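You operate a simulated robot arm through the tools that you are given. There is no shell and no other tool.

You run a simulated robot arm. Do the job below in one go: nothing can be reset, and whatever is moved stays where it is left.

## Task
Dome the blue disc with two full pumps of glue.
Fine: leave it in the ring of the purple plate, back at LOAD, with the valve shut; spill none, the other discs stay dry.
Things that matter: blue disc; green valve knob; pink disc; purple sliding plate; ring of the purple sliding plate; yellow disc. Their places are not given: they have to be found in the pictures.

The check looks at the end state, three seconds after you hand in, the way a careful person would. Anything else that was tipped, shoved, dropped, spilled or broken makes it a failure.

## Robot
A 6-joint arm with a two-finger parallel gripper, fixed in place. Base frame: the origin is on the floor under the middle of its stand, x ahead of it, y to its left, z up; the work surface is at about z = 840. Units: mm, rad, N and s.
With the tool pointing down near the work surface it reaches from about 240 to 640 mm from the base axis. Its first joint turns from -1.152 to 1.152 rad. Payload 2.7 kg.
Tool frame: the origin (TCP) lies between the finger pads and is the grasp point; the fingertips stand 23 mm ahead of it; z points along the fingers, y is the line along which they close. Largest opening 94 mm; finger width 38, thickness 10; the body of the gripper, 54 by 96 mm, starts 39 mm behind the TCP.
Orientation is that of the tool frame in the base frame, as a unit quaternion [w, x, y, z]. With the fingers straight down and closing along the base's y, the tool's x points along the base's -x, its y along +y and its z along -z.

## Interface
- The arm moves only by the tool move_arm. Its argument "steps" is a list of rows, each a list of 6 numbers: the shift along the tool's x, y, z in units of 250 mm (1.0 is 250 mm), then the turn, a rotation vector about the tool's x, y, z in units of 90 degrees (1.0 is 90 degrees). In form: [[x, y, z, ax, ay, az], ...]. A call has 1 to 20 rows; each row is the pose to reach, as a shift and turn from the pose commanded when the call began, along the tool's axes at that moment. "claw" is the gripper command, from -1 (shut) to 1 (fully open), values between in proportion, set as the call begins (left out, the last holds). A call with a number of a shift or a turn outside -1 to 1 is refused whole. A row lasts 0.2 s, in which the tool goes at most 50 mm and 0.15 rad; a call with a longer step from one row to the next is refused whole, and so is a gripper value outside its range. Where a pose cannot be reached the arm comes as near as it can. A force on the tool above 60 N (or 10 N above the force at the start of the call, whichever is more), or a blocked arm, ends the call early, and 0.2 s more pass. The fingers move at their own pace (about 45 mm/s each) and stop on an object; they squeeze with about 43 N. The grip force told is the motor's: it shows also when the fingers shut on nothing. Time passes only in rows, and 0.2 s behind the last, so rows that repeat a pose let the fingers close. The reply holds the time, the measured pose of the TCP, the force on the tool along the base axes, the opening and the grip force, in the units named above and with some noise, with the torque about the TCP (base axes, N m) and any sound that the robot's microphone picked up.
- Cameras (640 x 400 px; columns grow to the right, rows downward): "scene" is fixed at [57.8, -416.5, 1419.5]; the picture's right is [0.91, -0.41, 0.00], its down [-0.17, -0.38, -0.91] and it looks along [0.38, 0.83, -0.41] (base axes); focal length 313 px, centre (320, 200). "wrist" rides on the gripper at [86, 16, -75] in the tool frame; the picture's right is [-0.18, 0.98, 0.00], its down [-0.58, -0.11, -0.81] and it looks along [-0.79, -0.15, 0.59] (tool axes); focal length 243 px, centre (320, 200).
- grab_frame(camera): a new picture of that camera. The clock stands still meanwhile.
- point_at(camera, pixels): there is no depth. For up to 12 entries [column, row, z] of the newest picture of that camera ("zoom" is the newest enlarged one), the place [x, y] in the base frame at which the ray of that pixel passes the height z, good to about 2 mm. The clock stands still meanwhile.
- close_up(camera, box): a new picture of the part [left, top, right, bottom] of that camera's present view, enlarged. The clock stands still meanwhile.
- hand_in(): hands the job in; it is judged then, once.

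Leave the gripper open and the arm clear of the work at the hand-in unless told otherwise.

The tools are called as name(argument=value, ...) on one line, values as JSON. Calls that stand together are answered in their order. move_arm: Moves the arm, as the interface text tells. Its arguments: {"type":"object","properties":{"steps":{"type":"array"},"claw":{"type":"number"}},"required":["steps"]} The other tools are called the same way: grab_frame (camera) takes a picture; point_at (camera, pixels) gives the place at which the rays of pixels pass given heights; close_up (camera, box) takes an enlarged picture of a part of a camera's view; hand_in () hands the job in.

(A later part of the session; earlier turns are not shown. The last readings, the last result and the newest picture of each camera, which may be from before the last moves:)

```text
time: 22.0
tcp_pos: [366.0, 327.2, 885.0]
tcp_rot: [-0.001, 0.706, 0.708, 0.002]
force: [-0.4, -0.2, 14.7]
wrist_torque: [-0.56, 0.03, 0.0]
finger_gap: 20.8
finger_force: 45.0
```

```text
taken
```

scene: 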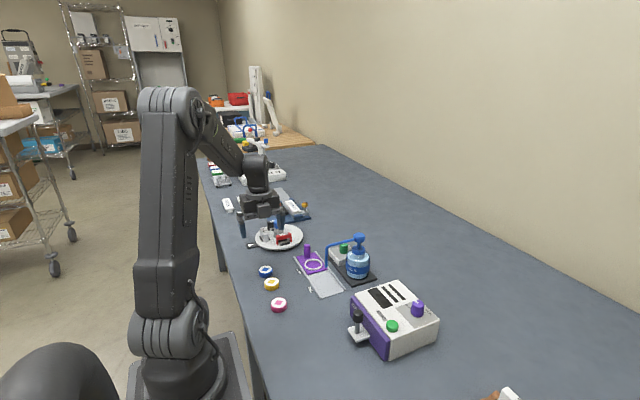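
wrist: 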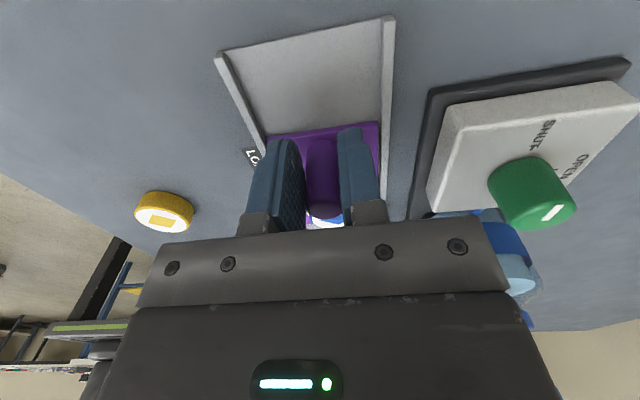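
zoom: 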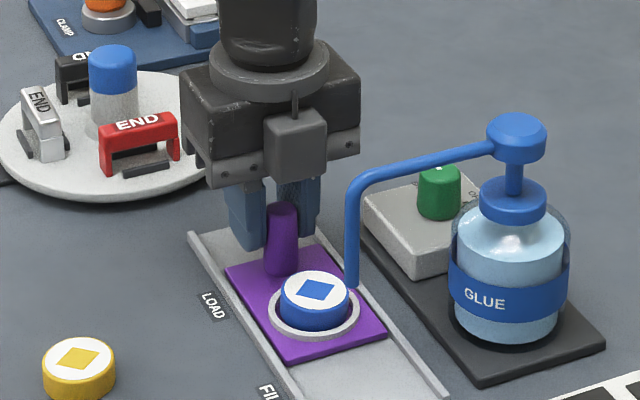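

The plate slid along with the disc steady. Before going on I check the clearance between the gripper's grey box and the nozzle by enlarging.

close_up(camera="scene", box=[300, 215, 350, 265])

point_at(camera="zoom", pixels=[[320, 200, 900], [320, 200, 1000], [200, 200, 900], [200, 200, 1000], [320, 100, 900], [320, 100, 1000]])

```text
8.00 times, centred on (325, 240) of scene
```

zoom: 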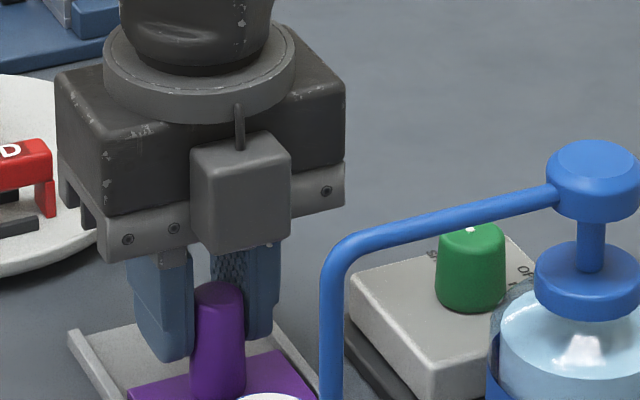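

```text
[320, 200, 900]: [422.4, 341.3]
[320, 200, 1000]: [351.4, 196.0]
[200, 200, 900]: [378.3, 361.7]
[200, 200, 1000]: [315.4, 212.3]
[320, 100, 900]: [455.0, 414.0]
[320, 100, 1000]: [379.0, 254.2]
```

By the bar's screws and the box's offset, the box front is about 45 mm ahead of the TCP; at FILL it should stay about 9 mm clear of the nozzle tube. I go on 30 mm, raising 1 mm to relieve the vertical force, and look again.

move_arm(steps=[[0, 0, -0.005, 0, 0, 0], [-0.015, 0, -0.005, 0, 0, 0], [-0.035, 0, -0.005, 0, 0, 0], [-0.055, 0, -0.005, 0, 0, 0], [-0.075, 0, -0.005, 0, 0, 0], [-0.095, 0, -0.005, 0, 0, 0], [-0.11, 0, -0.005, 0, 0, 0], [-0.12, 0, -0.005, 0, 0, 0], [-0.12, 0, -0.005, 0, 0, 0]])

close_up(camera="scene", box=[290, 215, 370, 285])

grab_frame(camera="wrist")

```text
time: 24.0
tcp_pos: [364.8, 297.3, 884.0]
tcp_rot: [-0.002, 0.707, 0.707, 0.0]
force: [10.3, -0.7, -14.5]
wrist_torque: [0.3, -0.26, 0.21]
finger_gap: 20.6
finger_force: 45.1
```

```text
5.71 times, centred on (330, 250) of scene
```

zoom: 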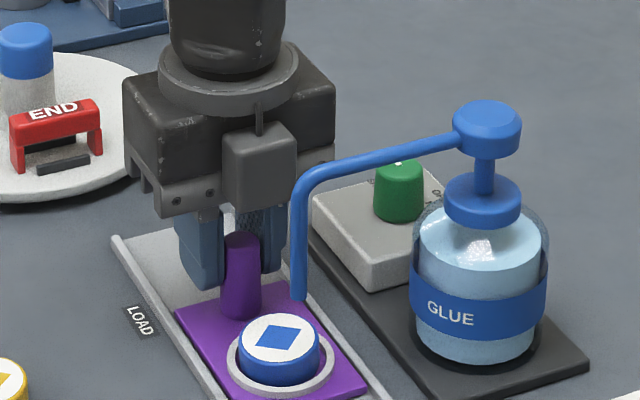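

```text
taken
```

wrist: 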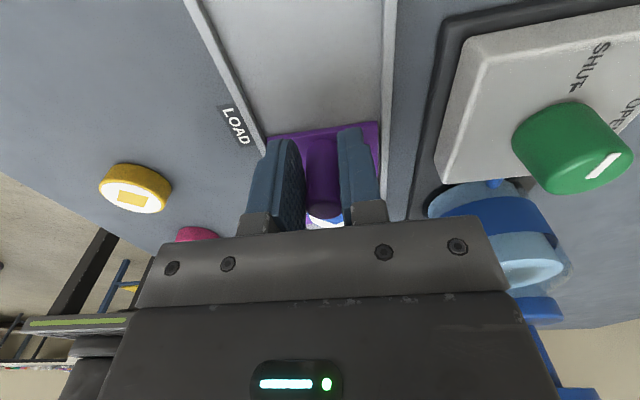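

I correct 0.6 mm down and 1 mm in x for the side forces, then go 16 mm more and look at the box–nozzle clearance.

move_arm(steps=[[0, 0.004, 0.0025, 0, 0, 0], [-0.01, 0.004, 0.0025, 0, 0, 0], [-0.025, 0.004, 0.0025, 0, 0, 0], [-0.04, 0.004, 0.0025, 0, 0, 0], [-0.055, 0.004, 0.0025, 0, 0, 0], [-0.064, 0.004, 0.0025, 0, 0, 0], [-0.064, 0.004, 0.0025, 0, 0, 0]])

close_up(camera="scene", box=[300, 215, 370, 285])

grab_frame(camera="wrist")

```text
time: 25.6
tcp_pos: [365.2, 281.5, 884.8]
tcp_rot: [-0.002, 0.707, 0.707, 0.0]
force: [-12.8, 0.2, 2.6]
wrist_torque: [-0.29, 0.33, -0.2]
finger_gap: 20.8
finger_force: 44.8
```

```text
5.71 times, centred on (335, 250) of scene
```

zoom: 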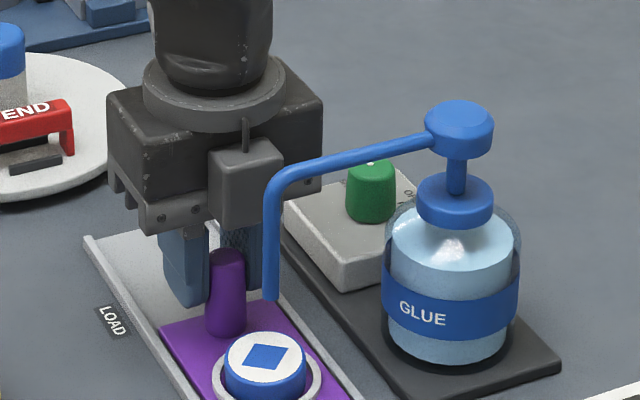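

```text
taken
```

wrist: 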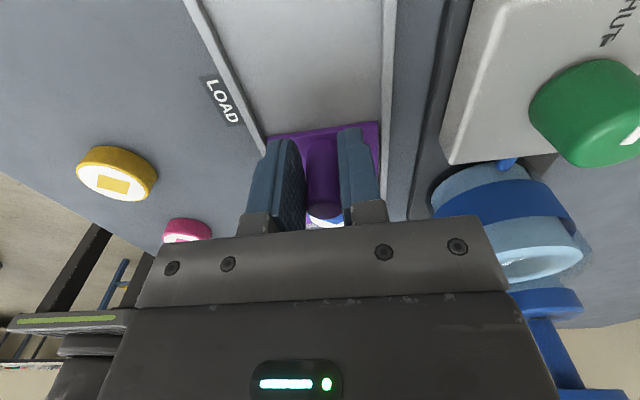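

I go on 7 mm to the expected FILL place (TCP y≈274.5), with 0.5 mm x relief.

move_arm(steps=[[0, -0.002, 0, 0, 0, 0], [-0.01, -0.002, 0, 0, 0, 0], [-0.02, -0.002, 0, 0, 0, 0], [-0.028, -0.002, 0, 0, 0, 0], [-0.028, -0.002, 0, 0, 0, 0]])

close_up(camera="scene", box=[305, 235, 365, 295])

```text
time: 26.8
tcp_pos: [364.1, 277.3, 883.9]
tcp_rot: [-0.002, 0.707, 0.707, 0.004]
force: [-11.4, 29.1, -13.5]
wrist_torque: [0.88, 0.26, -0.18]
finger_gap: 20.9
finger_force: 45.0
```

```text
6.67 times, centred on (335, 265) of scene
```

zoom: 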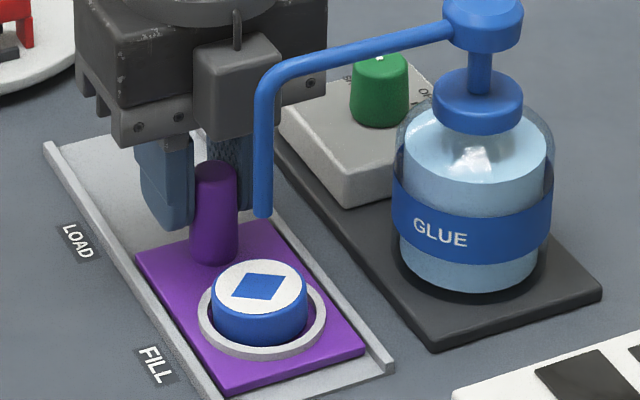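

The y force of 29 N shows the plate has met its FILL stop after 90.5 mm of travel; pump and nozzle are where they were (head (483,20), tip (262,212) in the zoom, as expected). I relieve the push by 2.5 mm of command and check forces before opening.

move_arm(steps=[[0.005, -0.002, 0.001, 0, 0, 0], [0.009, -0.004, 0.002, 0, 0, 0], [0.009, -0.004, 0.002, 0, 0, 0]])

```text
time: 27.6
tcp_pos: [366.1, 277.9, 884.7]
tcp_rot: [-0.001, 0.707, 0.708, 0.002]
force: [-5.9, 12.1, 2.3]
wrist_torque: [1.34, 0.13, -0.2]
finger_gap: 20.7
finger_force: 44.8
```

Forces are small now. I open the fingers to about 45 mm.

move_arm(steps=[[0.004, 0, 0, 0, 0, 0], [0.004, 0, 0, 0, 0, 0], [0.004, 0, 0, 0, 0, 0], [0.004, 0, 0, 0, 0, 0]], claw=-0.04)

close_up(camera="scene", box=[305, 235, 365, 295])

```text
time: 28.6
tcp_pos: [365.0, 278.5, 883.8]
tcp_rot: [-0.001, 0.706, 0.708, 0.0]
force: [-1.5, 0.3, 0.4]
wrist_torque: [0.0, 0.01, -0.03]
finger_gap: 45.1
finger_force: 0.0
```

```text
6.67 times, centred on (335, 265) of scene
```

zoom: 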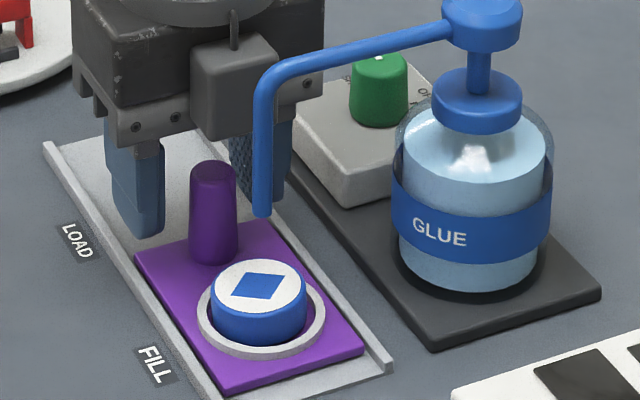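

Released; plate, disc and pump stay put. I check the disc against the nozzle, and back the arm off 40 mm to +y, then up 100 mm.

point_at(camera="zoom", pixels=[[261, 287, 862.9], [261, 287, 862.9], [261, 287, 862.9], [262, 212, 900], [262, 212, 900], [262, 212, 900], [482, 12, 970]])

move_arm(steps=[[0.06, 0, 0, 0, 0, 0], [0.16, 0, 0, 0, 0, 0], [0.2, 0, -0.1, 0, 0, 0], [0.2, 0, -0.25, 0, 0, 0], [0.2, 0, -0.4, 0, 0, 0], [0.2, 0, -0.4, 0, 0, 0]])

grab_frame(camera="wrist")

grab_frame(camera="scene")

```text
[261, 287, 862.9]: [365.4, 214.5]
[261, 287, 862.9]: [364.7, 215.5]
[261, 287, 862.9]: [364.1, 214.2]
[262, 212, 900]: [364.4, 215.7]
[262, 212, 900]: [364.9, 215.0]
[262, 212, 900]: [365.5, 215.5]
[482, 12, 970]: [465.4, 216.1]
```

```text
time: 30.0
tcp_pos: [365.0, 328.8, 982.9]
tcp_rot: [0.0, 0.707, 0.707, 0.0]
force: [0.5, -0.5, -0.4]
wrist_torque: [-0.02, -0.01, -0.01]
finger_gap: 45.0
finger_force: 0.1
```

```text
taken
```

wrist: 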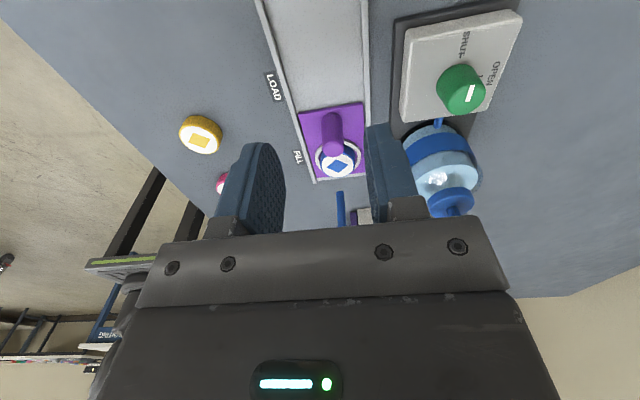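

```text
taken
```

scene: 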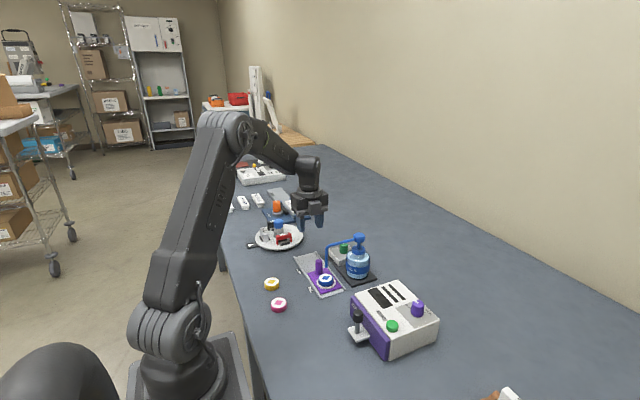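

Disc centre (364.7,214.7) and nozzle (364.9,215.4) coincide. Next is the valve knob; I enlarge both views to fix the knob's axis and height.

close_up(camera="wrist", box=[390, 0, 530, 130])

point_at(camera="zoom", pixels=[[320, 200, 898], [320, 200, 875]])

close_up(camera="scene", box=[325, 230, 375, 270])

```text
3.08 times, centred on (460, 65) of wrist
```

zoom: 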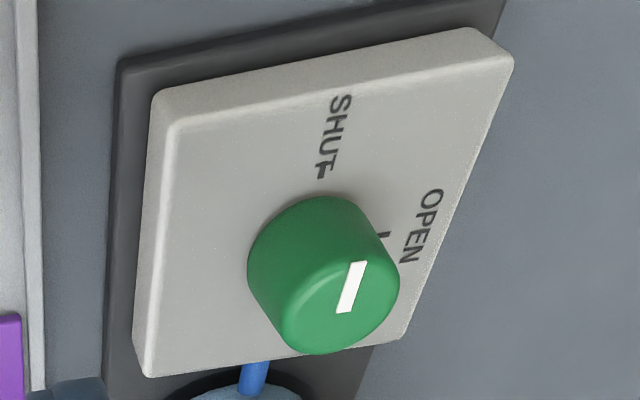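

```text
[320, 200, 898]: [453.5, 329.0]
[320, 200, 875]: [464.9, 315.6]
```

```text
10.00 times, centred on (350, 250) of scene
```

zoom: 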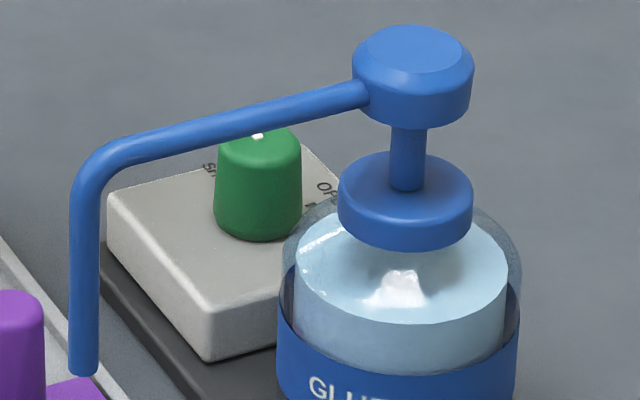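

I convert scene points first (knob top (260,147), knob foot, pump head), then re-take the wrist zoom for its points.

point_at(camera="zoom", pixels=[[260, 147, 898], [260, 147, 890], [257, 240, 875], [257, 240, 870], [108, 195, 875], [211, 310, 875], [318, 150, 875], [413, 52, 970], [413, 52, 960], [408, 185, 920], [352, 75, 960], [474, 75, 960]])

close_up(camera="wrist", box=[390, 0, 530, 130])

point_at(camera="zoom", pixels=[[320, 175, 875], [382, 237, 875], [165, 125, 875], [505, 55, 875], [400, 338, 875], [148, 376, 875], [343, 300, 898], [343, 300, 890], [283, 325, 898], [400, 280, 898], [248, 270, 875], [335, 125, 875]])

```text
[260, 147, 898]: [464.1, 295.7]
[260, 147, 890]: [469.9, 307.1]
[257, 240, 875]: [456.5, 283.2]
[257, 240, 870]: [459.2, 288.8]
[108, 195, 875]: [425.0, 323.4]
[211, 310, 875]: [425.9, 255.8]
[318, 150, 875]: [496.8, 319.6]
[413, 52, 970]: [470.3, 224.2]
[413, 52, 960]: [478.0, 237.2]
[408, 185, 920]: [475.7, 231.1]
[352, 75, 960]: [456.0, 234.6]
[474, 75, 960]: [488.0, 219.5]
```

```text
3.08 times, centred on (460, 65) of wrist
```

zoom: 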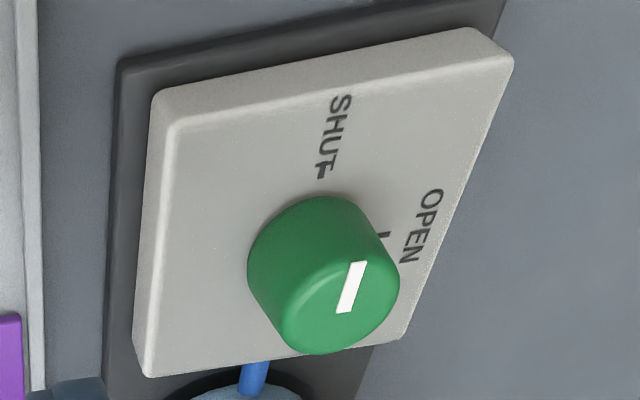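

```text
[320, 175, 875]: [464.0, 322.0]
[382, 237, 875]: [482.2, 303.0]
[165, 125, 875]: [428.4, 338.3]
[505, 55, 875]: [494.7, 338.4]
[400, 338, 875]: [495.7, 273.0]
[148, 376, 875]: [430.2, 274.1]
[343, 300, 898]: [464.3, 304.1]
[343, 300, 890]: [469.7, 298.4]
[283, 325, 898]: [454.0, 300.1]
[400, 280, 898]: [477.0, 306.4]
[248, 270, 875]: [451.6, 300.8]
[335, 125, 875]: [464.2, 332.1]
```

Solving both views: housing top z≈866 with centre (466.5,300.7); knob top (466.9,301.3,894), about 24–28 mm wide; SHUT tick to +y, OPEN tick to +x. I move above the knob at z≈990 while turning back a quarter turn (tool x toward −x), so that the later opening turn swings the camera to the free +y side.

move_arm(steps=[[-0.01, 0.037, -0.03, 0, 0, -0.091], [-0.02, 0.074, -0.03, 0, 0, -0.182], [-0.03, 0.111, -0.03, 0, 0, -0.273], [-0.04, 0.148, -0.03, 0, 0, -0.364], [-0.05, 0.185, -0.03, 0, 0, -0.455], [-0.06, 0.222, -0.03, 0, 0, -0.545], [-0.07, 0.259, -0.03, 0, 0, -0.636], [-0.08, 0.296, -0.03, 0, 0, -0.727], [-0.09, 0.333, -0.03, 0, 0, -0.818], [-0.1, 0.37, -0.03, 0, 0, -0.909], [-0.111, 0.407, -0.03, 0, 0, -1.0], [-0.111, 0.407, -0.03, 0, 0, -1.0]])

grab_frame(camera="wrist")

grab_frame(camera="scene")

```text
time: 32.6
tcp_pos: [467.6, 299.9, 991.1]
tcp_rot: [0.0, 0.0, 1.0, 0.001]
force: [-0.1, -0.4, 0.3]
wrist_torque: [0.02, 0.04, -0.02]
finger_gap: 45.2
finger_force: 0.2
```

```text
taken
```

wrist: 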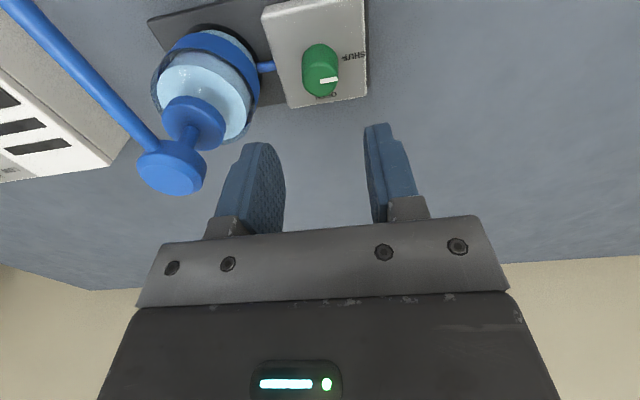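

```text
taken
```

scene: 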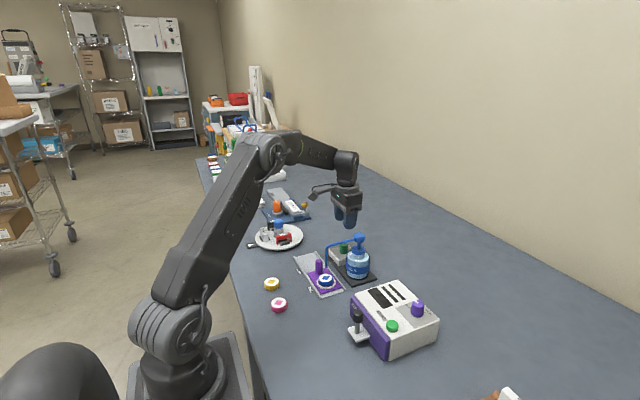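

The knob's top appears at about (322,79), on the tool's axis; the pump head is at (171,170). I enlarge both.

close_up(camera="wrist", box=[250, 20, 390, 120])

point_at(camera="wrist", pixels=[[322, 79, 894], [322, 79, 894], [172, 172, 974], [172, 172, 977], [137, 167, 970], [207, 167, 970], [193, 122, 925], [328, 50, 866]])

close_up(camera="wrist", box=[100, 80, 260, 210])

```text
4.00 times, centred on (320, 70) of wrist
```

zoom: 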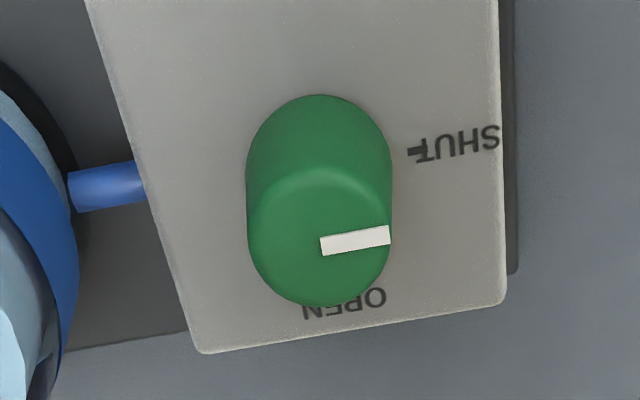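

```text
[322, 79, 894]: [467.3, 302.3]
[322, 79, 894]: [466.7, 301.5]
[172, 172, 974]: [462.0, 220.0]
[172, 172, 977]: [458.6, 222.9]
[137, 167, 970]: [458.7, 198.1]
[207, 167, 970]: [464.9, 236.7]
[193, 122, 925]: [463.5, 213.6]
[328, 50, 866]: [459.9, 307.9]
```

```text
3.08 times, centred on (180, 145) of wrist
```

zoom: 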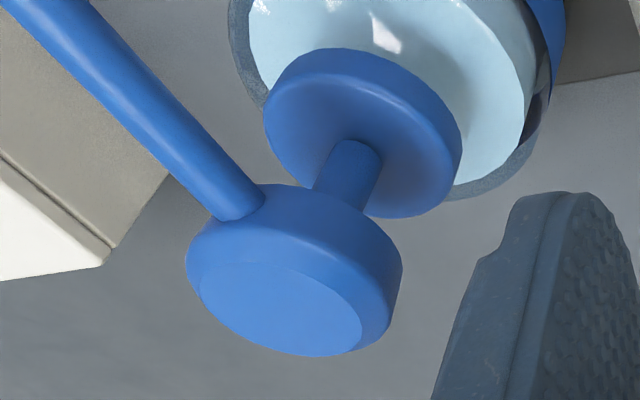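

The knob's axis measures (467,301.7); the TCP is at (467.6,299.9). I correct 1.3 mm in y and go down 95 mm to TCP z≈896 (tips ≈873, 7 mm over the housing), fingers open at 45 mm.

move_arm(steps=[[0.002, 0.006, 0.06, 0, 0, 0], [0.002, 0.006, 0.14, 0, 0, 0], [0.002, 0.006, 0.22, 0, 0, 0], [0.002, 0.006, 0.29, 0, 0, 0], [0.002, 0.006, 0.34, 0, 0, 0], [0.002, 0.006, 0.38, 0, 0, 0], [0.002, 0.006, 0.38, 0, 0, 0]])

grab_frame(camera="wrist")

close_up(camera="scene", box=[310, 210, 390, 290])

```text
time: 34.2
tcp_pos: [466.0, 300.9, 895.7]
tcp_rot: [-0.001, 0.0, 1.0, 0.0]
force: [-0.6, 0.2, -0.3]
wrist_torque: [-0.01, -0.01, -0.02]
finger_gap: 44.8
finger_force: 0.0
```

```text
taken
```

wrist: 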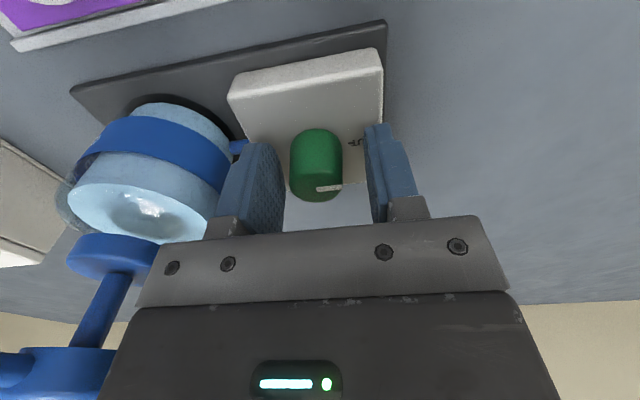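

```text
5.00 times, centred on (350, 250) of scene
```

zoom: 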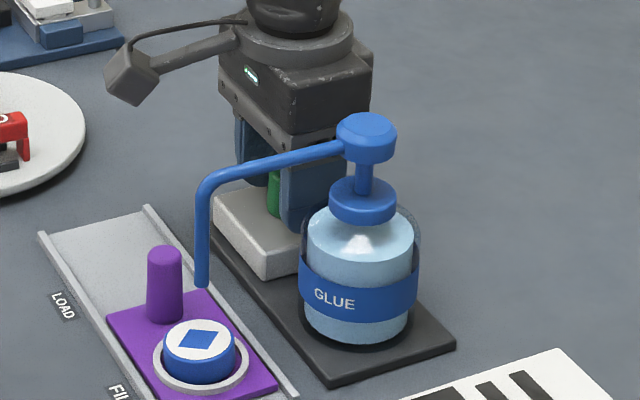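

The knob stands between the fingers, slightly toward the left one (column about 316). I enlarge to see the offset.

close_up(camera="wrist", box=[240, 100, 400, 230])

point_at(camera="wrist", pixels=[[316, 180, 894], [290, 175, 894], [342, 175, 894]])

```text
3.08 times, centred on (320, 165) of wrist
```

zoom: 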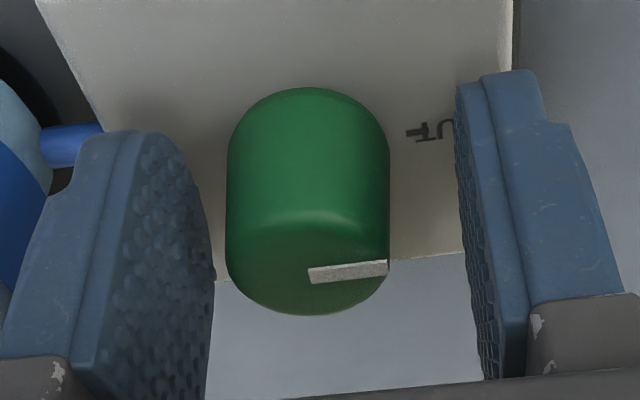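

```text
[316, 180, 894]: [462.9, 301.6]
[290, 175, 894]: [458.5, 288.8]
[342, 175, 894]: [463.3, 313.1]
```

The knob's centre is within about 1 mm of the TCP. I close the fingers on it.

move_arm(steps=[[0, 0, 0, 0, 0, 0], [0, 0, 0, 0, 0, 0], [0, 0, 0, 0, 0, 0], [0, 0, 0, 0, 0, 0]], claw=-1)

```text
time: 35.2
tcp_pos: [466.6, 299.6, 895.2]
tcp_rot: [-0.001, 0.0, 1.0, 0.0]
force: [-1.8, -20.5, 3.7]
wrist_torque: [-0.49, 0.54, 0.01]
finger_gap: 27.3
finger_force: 45.5
```

The side force of −20.5 N in y says the knob's axis is about 2 mm to −y. I shift the tool 2 mm to −y and read again.

move_arm(steps=[[0, -0.004, 0, 0, 0, 0], [0, -0.008, 0, 0, 0, 0], [0, -0.008, 0, 0, 0, 0]])

```text
time: 36.0
tcp_pos: [465.3, 300.1, 894.7]
tcp_rot: [0.0, -0.001, 1.0, 0.002]
force: [5.1, -10.4, -2.9]
wrist_torque: [-0.15, 0.48, -0.03]
finger_gap: 27.5
finger_force: 45.2
```

Half of it is gone; another 2 mm to −y.

move_arm(steps=[[0, -0.004, 0, 0, 0, 0], [0, -0.007, 0, 0, 0, 0], [0, -0.007, 0, 0, 0, 0]])

```text
time: 36.8
tcp_pos: [466.0, 301.1, 895.1]
tcp_rot: [0.001, 0.0, 1.0, 0.003]
force: [7.7, 12.5, -13.8]
wrist_torque: [0.42, -0.41, -0.01]
finger_gap: 27.1
finger_force: 45.0
```

The axis lies between the last two; I set back 0.8 mm and begin turning clockwise (seen from above), 45° first.

move_arm(steps=[[0, 0.003, 0, 0, 0, 0], [0, 0.003, 0, 0, 0, 0.05], [0, 0.003, 0, 0, 0, 0.1], [0, 0.003, 0, 0, 0, 0.15], [0, 0.003, 0, 0, 0, 0.2], [0, 0.003, 0, 0, 0, 0.25], [0, 0.003, 0, 0, 0, 0.3], [0, 0.003, 0, 0, 0, 0.35], [0, 0.003, 0, 0, 0, 0.4], [0, 0.003, 0, 0, 0, 0.45], [0, 0.003, 0, 0, 0, 0.5], [0, 0.003, 0, 0, 0, 0.5]])

grab_frame(camera="wrist")

close_up(camera="scene", box=[310, 210, 390, 290])

```text
time: 39.4
tcp_pos: [466.5, 298.7, 895.7]
tcp_rot: [0.001, 0.383, 0.924, 0.003]
force: [4.3, 25.0, -20.0]
wrist_torque: [0.1, -0.45, -0.01]
finger_gap: 27.6
finger_force: 44.8
```

```text
taken
```

wrist: 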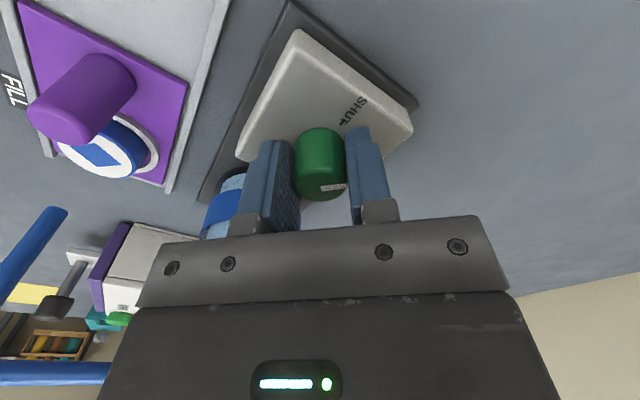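

```text
5.00 times, centred on (350, 250) of scene
```

zoom: 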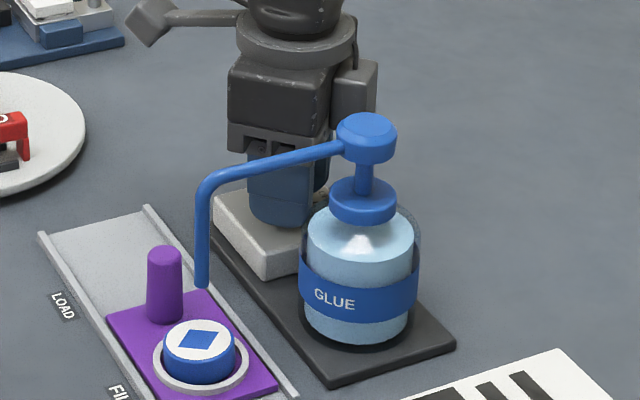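

The knob turned with the gripper (mark still fixed relative to the fingers, SHUT now to the side). I relieve the 25 N by 2 mm to +y and 1 mm down, then turn on by 40°.

move_arm(steps=[[0.0057, 0.0057, 0.004, 0, 0, 0], [0.0057, 0.0057, 0.004, 0, 0, 0.05], [0.0057, 0.0057, 0.004, 0, 0, 0.1], [0.0057, 0.0057, 0.004, 0, 0, 0.15], [0.0057, 0.0057, 0.004, 0, 0, 0.2], [0.0057, 0.0057, 0.004, 0, 0, 0.25], [0.0057, 0.0057, 0.004, 0, 0, 0.3], [0.0057, 0.0057, 0.004, 0, 0, 0.35], [0.0057, 0.0057, 0.004, 0, 0, 0.4], [0.0057, 0.0057, 0.004, 0, 0, 0.44], [0.0057, 0.0057, 0.004, 0, 0, 0.44]])

grab_frame(camera="wrist")

close_up(camera="scene", box=[310, 210, 390, 290])

```text
time: 41.8
tcp_pos: [465.5, 299.4, 894.7]
tcp_rot: [-0.001, 0.673, 0.74, 0.0]
force: [0.3, -8.3, 11.4]
wrist_torque: [-1.07, -0.05, 0.02]
finger_gap: 27.4
finger_force: 45.4
```

```text
taken
```

wrist: 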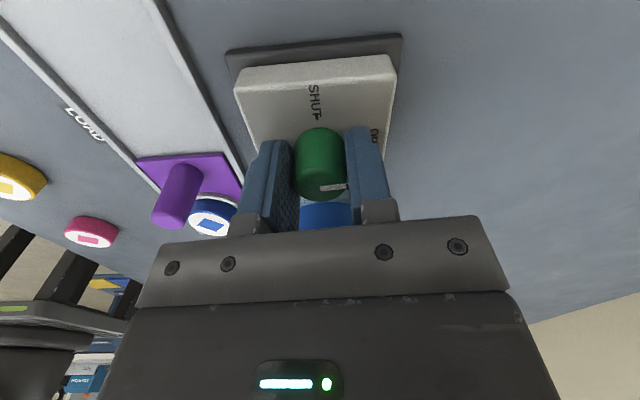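

```text
5.00 times, centred on (350, 250) of scene
```

zoom: 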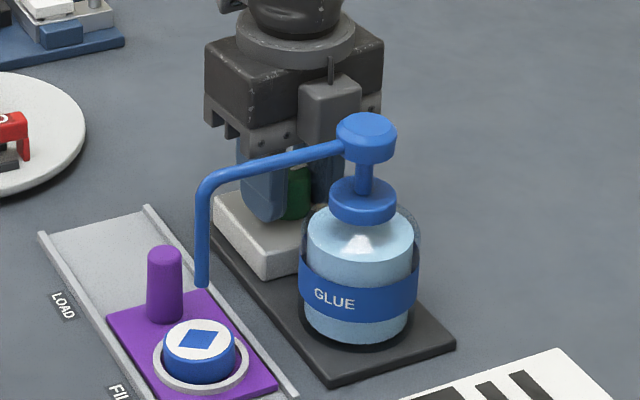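

The turn stands at 84.6° with no torque yet. I finish to about 90° and read the torque.

move_arm(steps=[[0, 0, -0.001, 0, 0, 0.03], [0, 0, -0.001, 0, 0, 0.06], [0, 0, -0.001, 0, 0, 0.06]])

close_up(camera="wrist", box=[240, 50, 400, 210])

```text
time: 42.6
tcp_pos: [466.6, 300.4, 895.7]
tcp_rot: [0.0, 0.707, 0.707, 0.001]
force: [1.1, -13.5, 13.4]
wrist_torque: [-0.87, 0.03, 0.1]
finger_gap: 27.3
finger_force: 45.5
```

```text
2.50 times, centred on (320, 130) of wrist
```

zoom: 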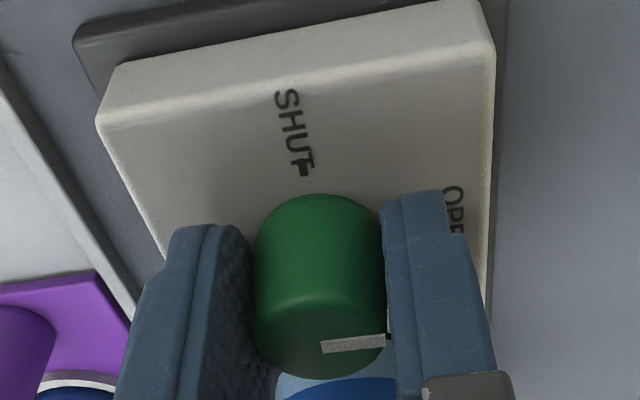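

The turn is a full 90° (mark now toward OPEN, torque just rising to 0.1). I open the fingers, then rise straight up 100 mm.

move_arm(steps=[[0, 0, 0, 0, 0, 0], [0, 0, 0, 0, 0, 0], [0, 0, 0, 0, 0, 0], [0, 0, 0, 0, 0, 0]], claw=-0.04)

move_arm(steps=[[0, 0, -0.04, 0, 0, 0], [0, 0, -0.12, 0, 0, 0], [0, 0, -0.24, 0, 0, 0], [0, 0, -0.4, 0, 0, 0], [0, 0, -0.56, 0, 0, 0], [0, 0, -0.56, 0, 0, 0]])

grab_frame(camera="wrist")

close_up(camera="scene", box=[300, 215, 390, 295])

```text
time: 43.6
tcp_pos: [465.9, 300.0, 895.0]
tcp_rot: [-0.001, 0.707, 0.707, 0.001]
force: [-0.1, 0.7, -0.7]
wrist_torque: [-0.01, 0.0, 0.0]
finger_gap: 44.8
finger_force: 0.1
```

```text
time: 45.0
tcp_pos: [464.2, 300.5, 1035.3]
tcp_rot: [-0.001, 0.707, 0.707, 0.001]
force: [-0.7, 0.3, 0.2]
wrist_torque: [0.0, -0.05, 0.03]
finger_gap: 45.2
finger_force: 0.2
```

```text
taken
```

wrist: 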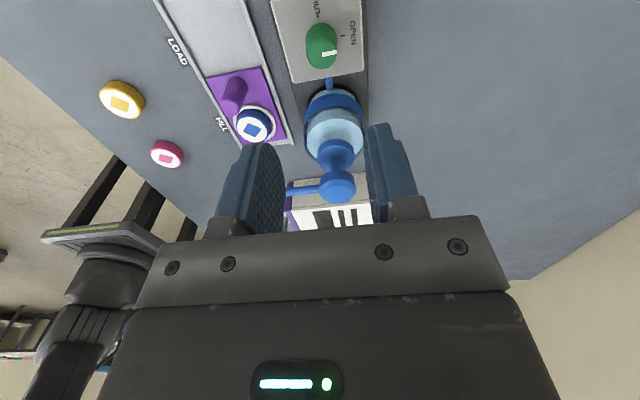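

```text
5.00 times, centred on (345, 255) of scene
```

zoom: 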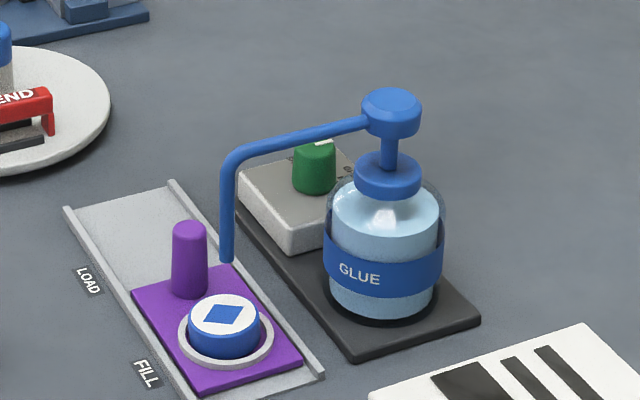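

The mark now points to the right (+x) toward OPEN. I enlarge to confirm it, and also the pump head.

close_up(camera="wrist", box=[270, 0, 390, 80])

close_up(camera="wrist", box=[280, 130, 400, 220])

```text
5.00 times, centred on (330, 40) of wrist
```

zoom: 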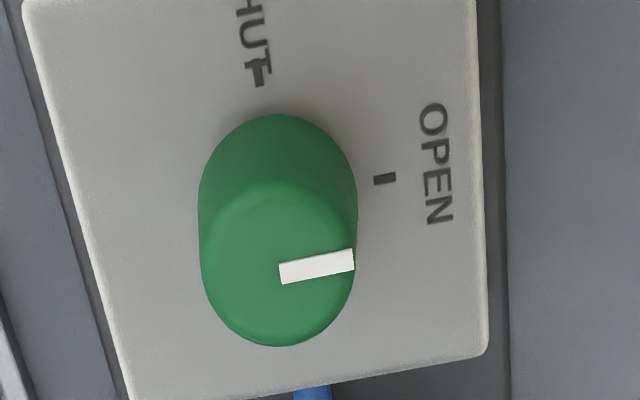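

```text
4.44 times, centred on (340, 175) of wrist
```

zoom: 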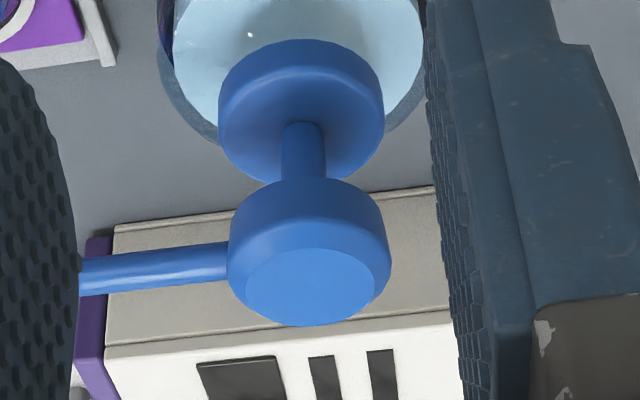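

The valve is at OPEN. The pump head's flat top centre is at wrist px (337.3,194.6) and scene px about (359.3,235); I intersect these rays.

point_at(camera="wrist", pixels=[[337.3, 194.6, 965], [337.3, 194.6, 970], [337.3, 194.6, 975], [337.3, 194.6, 980], [337.3, 194.6, 985], [319, 150, 930]])

close_up(camera="scene", box=[344, 226, 374, 256])

```text
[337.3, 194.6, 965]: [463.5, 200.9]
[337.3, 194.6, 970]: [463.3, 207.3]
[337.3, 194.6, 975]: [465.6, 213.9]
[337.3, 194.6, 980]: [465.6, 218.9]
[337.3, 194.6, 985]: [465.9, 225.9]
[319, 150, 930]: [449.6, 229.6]
```

```text
13.33 times, centred on (359, 241) of scene
```

zoom: 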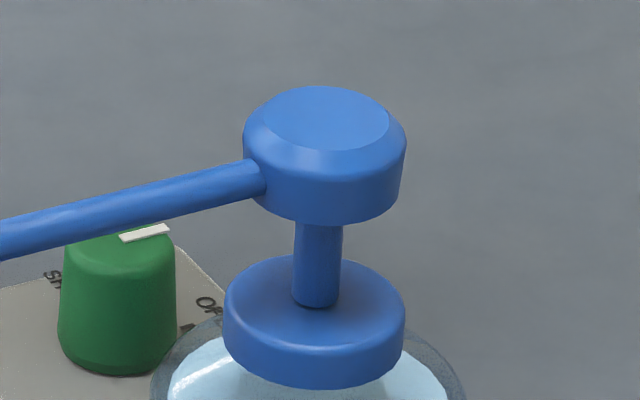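

The rays meet at the head's top centre (465.2,215.7), z≈976.5; the stem leaves up to about 25 mm of stroke. I shut the fingers and move above the head at TCP z≈1035 (tips 1012).

move_arm(steps=[[-0.06, 0, 0, 0, 0, 0], [-0.14, 0.002, 0, 0, 0, 0], [-0.22, 0.004, 0, 0, 0, 0], [-0.29, 0.004, 0, 0, 0, 0], [-0.339, 0.004, 0, 0, 0, 0], [-0.339, 0.004, 0, 0, 0, 0], [-0.339, 0.004, 0, 0, 0, 0]], claw=-1)

grab_frame(camera="wrist")

close_up(camera="scene", box=[310, 200, 390, 280])

```text
time: 46.6
tcp_pos: [467.2, 214.7, 1034.1]
tcp_rot: [-0.001, 0.707, 0.707, 0.001]
force: [-0.6, 1.2, -0.1]
wrist_torque: [-0.02, -0.03, 0.0]
finger_gap: 0.0
finger_force: 42.8
```

```text
taken
```

wrist: 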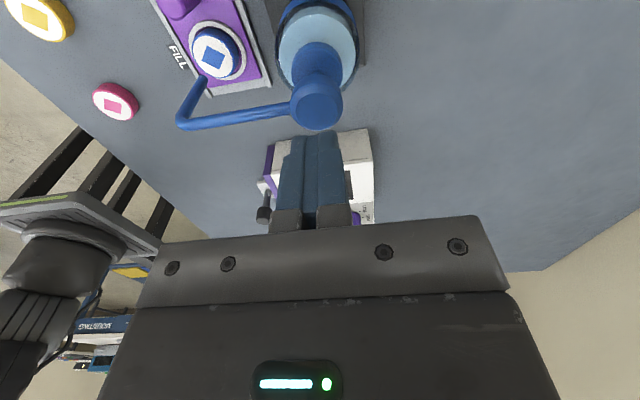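

```text
5.00 times, centred on (350, 240) of scene
```

zoom: 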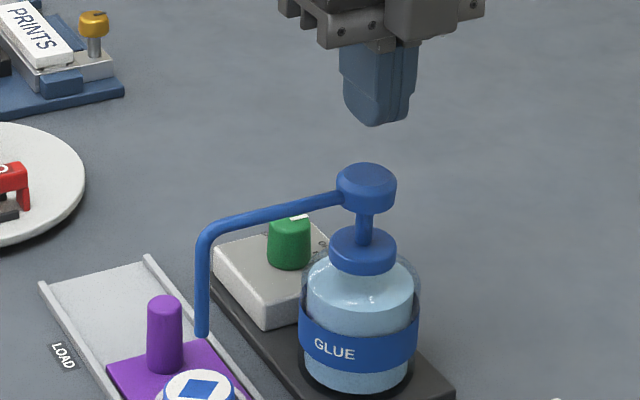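

The head is right under the closed fingertips ((317,108), as expected). I go down 30 mm, then 2 mm at a time to feel the contact.

move_arm(steps=[[0, 0, 0.05, 0, 0, 0], [0, 0, 0.1, 0, 0, 0], [0, 0, 0.12, 0, 0, 0], [0, 0, 0.128, 0, 0, 0], [0, 0, 0.136, 0, 0, 0], [0, 0, 0.136, 0, 0, 0]])

close_up(camera="scene", box=[320, 210, 390, 280])

```text
time: 48.0
tcp_pos: [467.9, 215.7, 1001.0]
tcp_rot: [-0.001, 0.706, 0.708, 0.001]
force: [0.2, 0.8, 1.8]
wrist_torque: [0.0, 0.03, 0.01]
finger_gap: 0.0
finger_force: 42.3
```

```text
5.71 times, centred on (355, 245) of scene
```

zoom: 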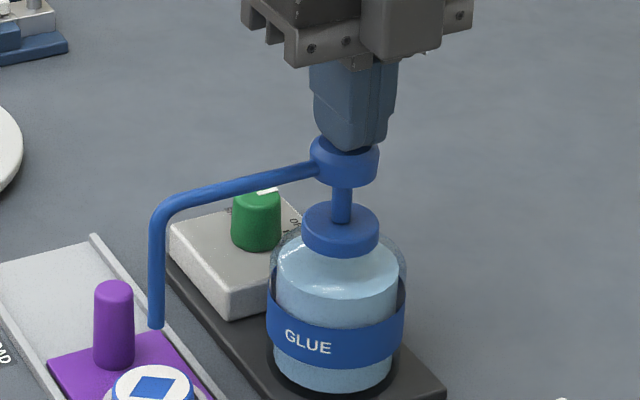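

The tips are at the head's top. I press down slowly, 12 mm first (2 mm a row), and read the force and sound.

move_arm(steps=[[0, -0.004, 0.008, 0, 0, 0], [0, -0.004, 0.016, 0, 0, 0], [0, -0.004, 0.024, 0, 0, 0], [0, -0.004, 0.032, 0, 0, 0], [0, -0.004, 0.04, 0, 0, 0], [0, -0.004, 0.048, 0, 0, 0]])

close_up(camera="scene", box=[310, 220, 390, 300])

```text
time: 49.4
tcp_pos: [466.3, 215.8, 989.5]
tcp_rot: [-0.001, 0.707, 0.708, 0.002]
force: [2.4, -0.4, 9.1]
wrist_torque: [-0.14, -0.07, -0.05]
finger_gap: 0.0
finger_force: 42.7
```

```text
5.00 times, centred on (350, 260) of scene
```

zoom: 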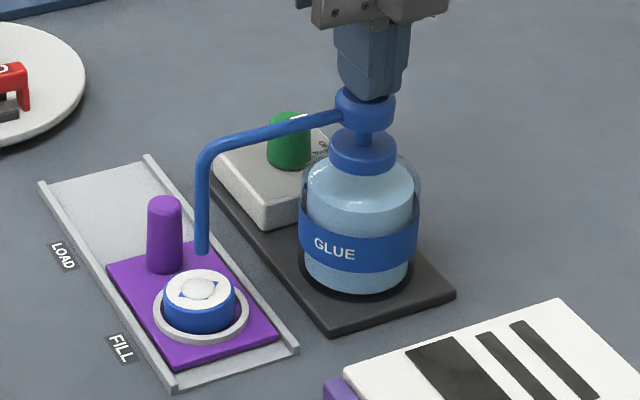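

Glue is coming onto the disc; force 9 N after about 10 mm. I continue the same stroke, 8 mm more.

move_arm(steps=[[0, 0, 0.008, 0, 0, 0], [0, 0, 0.016, 0, 0, 0], [0, 0, 0.024, 0, 0, 0], [0, 0, 0.032, 0, 0, 0]])

close_up(camera="scene", box=[310, 220, 390, 300])

```text
time: 50.4
tcp_pos: [466.3, 217.0, 985.3]
tcp_rot: [0.001, 0.707, 0.708, 0.005]
force: [-4.8, -7.8, 37.5]
wrist_torque: [-0.34, 0.15, -0.05]
finger_gap: 0.0
finger_force: 42.5
```

```text
5.00 times, centred on (350, 260) of scene
```

zoom: 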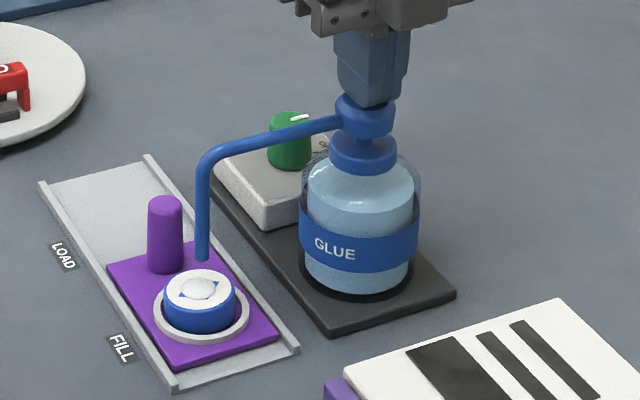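

The stroke bottomed at TCP z 985.3 (37.5 N), about 14 mm of travel: one full pump. I hold briefly, then rise 24 mm so the head springs fully back.

move_arm(steps=[[0, 0, 0, 0, 0, 0], [0, 0, -0.016, 0, 0, 0], [0, 0, -0.032, 0, 0, 0], [0, 0, -0.048, 0, 0, 0], [0, 0, -0.064, 0, 0, 0], [0, 0, -0.08, 0, 0, 0], [0, 0, -0.1, 0, 0, 0], [0, 0, -0.1, 0, 0, 0], [0, 0, -0.1, 0, 0, 0]])

close_up(camera="scene", box=[310, 220, 390, 300])

close_up(camera="scene", box=[310, 260, 345, 295])

```text
time: 52.4
tcp_pos: [466.3, 216.0, 1006.2]
tcp_rot: [0.0, 0.708, 0.707, 0.001]
force: [0.1, -0.4, 0.9]
wrist_torque: [0.02, 0.0, 0.0]
finger_gap: 0.0
finger_force: 41.5
```

```text
5.00 times, centred on (350, 260) of scene
```

zoom: 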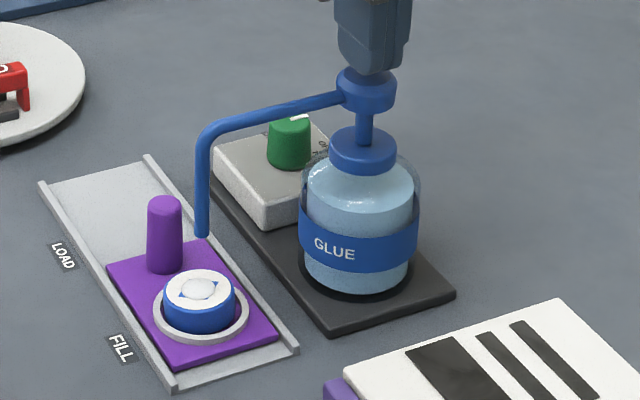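

```text
11.43 times, centred on (328, 278) of scene
```

zoom: 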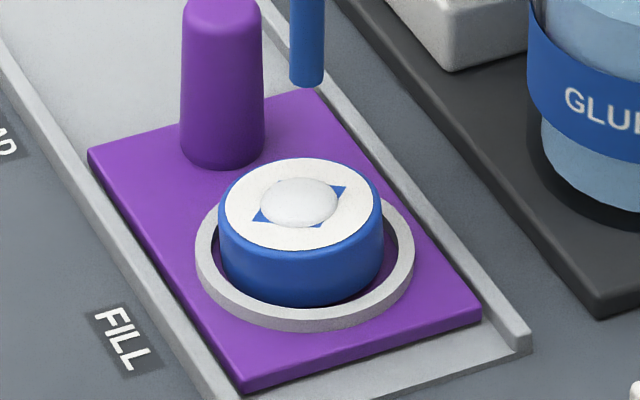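

The head is back up at its start height and a neat blob sits on the blue disc. Now the second full stroke with the same travel (25 mm of command, ending just past the stop).

move_arm(steps=[[0, 0, 0.012, 0, 0, 0], [0, 0, 0.022, 0, 0, 0], [0, 0, 0.03, 0, 0, 0], [0, 0, 0.038, 0, 0, 0], [0, 0, 0.046, 0, 0, 0], [0, 0, 0.054, 0, 0, 0], [0, 0, 0.062, 0, 0, 0], [0, 0, 0.07, 0, 0, 0], [0, 0, 0.078, 0, 0, 0], [0, 0, 0.086, 0, 0, 0], [0, 0, 0.094, 0, 0, 0], [0, 0, 0.1, 0, 0, 0], [0, 0, 0.1, 0, 0, 0]])

close_up(camera="scene", box=[310, 220, 390, 300])

```text
time: 55.2
tcp_pos: [467.0, 215.7, 985.5]
tcp_rot: [0.0, 0.706, 0.708, 0.004]
force: [-11.6, -10.6, 40.0]
wrist_torque: [-0.44, 0.27, -0.03]
finger_gap: 0.0
finger_force: 42.3
```

```text
5.00 times, centred on (350, 260) of scene
```

zoom: 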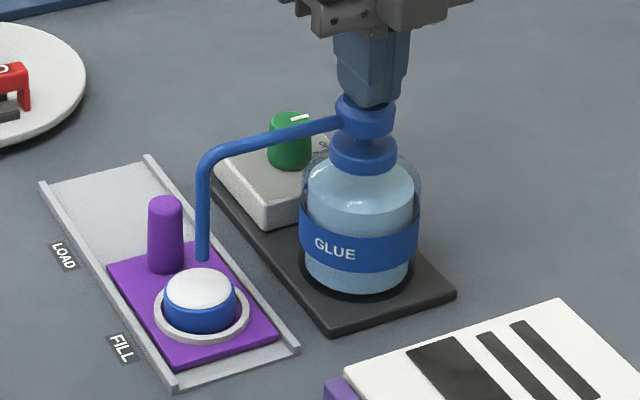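

The second full stroke bottomed (40 N at z 985.5); the glue now domes the whole disc. I rise off the head to TCP z≈1035.

move_arm(steps=[[0, 0, 0, 0, 0, 0], [0, 0, -0.016, 0, 0, 0], [0, 0, -0.032, 0, 0, 0], [0, 0, -0.048, 0, 0, 0], [0, 0, -0.064, 0, 0, 0], [0, 0, -0.08, 0, 0, 0], [0, 0, -0.1, 0, 0, 0], [0, 0, -0.14, 0, 0, 0], [0, 0, -0.22, 0, 0, 0], [0, 0, -0.22, 0, 0, 0]])

close_up(camera="scene", box=[310, 220, 390, 300])

close_up(camera="scene", box=[310, 260, 345, 295])

grab_frame(camera="wrist")

```text
time: 57.4
tcp_pos: [466.1, 215.4, 1035.2]
tcp_rot: [0.0, 0.707, 0.707, 0.0]
force: [0.1, 0.7, 0.2]
wrist_torque: [0.02, -0.03, -0.01]
finger_gap: 0.0
finger_force: 42.7
```

```text
5.00 times, centred on (350, 260) of scene
```

zoom: 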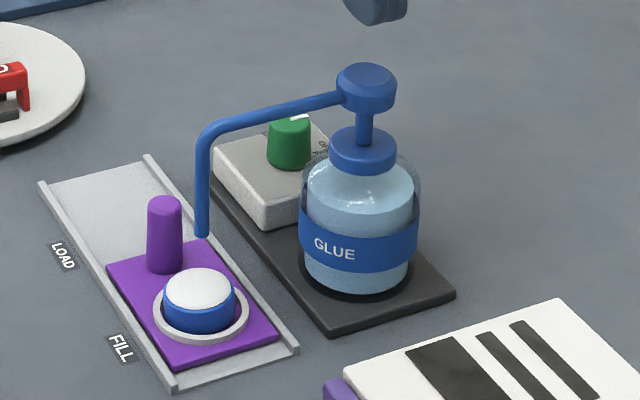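

```text
11.43 times, centred on (328, 278) of scene
```

zoom: 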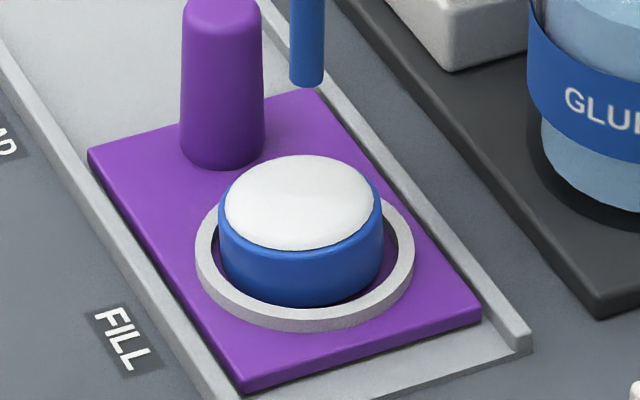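

```text
taken
```

wrist: 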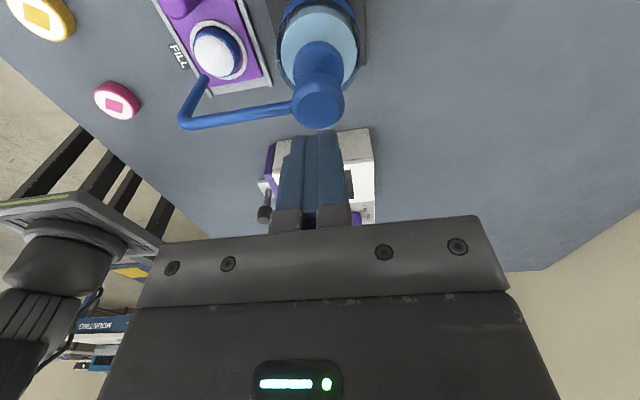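

A clean dome covers the disc, nothing on the plate. Now shut the valve: I move back above the knob with the fingers opening to 45 mm.

move_arm(steps=[[0.05, 0, 0, 0, 0, 0], [0.12, 0, 0, 0, 0, 0], [0.2, 0, 0, 0, 0, 0], [0.28, 0, 0, 0, 0, 0], [0.336, 0, 0, 0, 0, 0], [0.336, 0, 0, 0, 0, 0], [0.336, 0, 0, 0, 0, 0]], claw=-0.04)

close_up(camera="wrist", box=[240, 0, 400, 100])

```text
time: 59.0
tcp_pos: [466.4, 299.0, 1035.7]
tcp_rot: [-0.002, 0.707, 0.707, 0.0]
force: [-0.1, -0.4, -0.9]
wrist_torque: [-0.02, -0.02, -0.01]
finger_gap: 45.1
finger_force: 0.1
```

```text
4.00 times, centred on (320, 50) of wrist
```

zoom: 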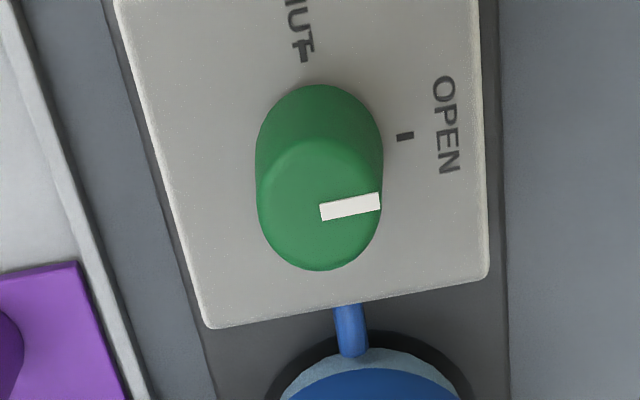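

I check the knob's top centre (320,51.5) at z 894 by ray.

point_at(camera="wrist", pixels=[[320, 51.5, 894], [320, 51.5, 894], [320, 51.5, 894], [320, 51.5, 892]])

```text
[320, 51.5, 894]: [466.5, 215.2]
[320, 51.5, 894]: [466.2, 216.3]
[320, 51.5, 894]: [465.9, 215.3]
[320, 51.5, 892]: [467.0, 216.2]
```

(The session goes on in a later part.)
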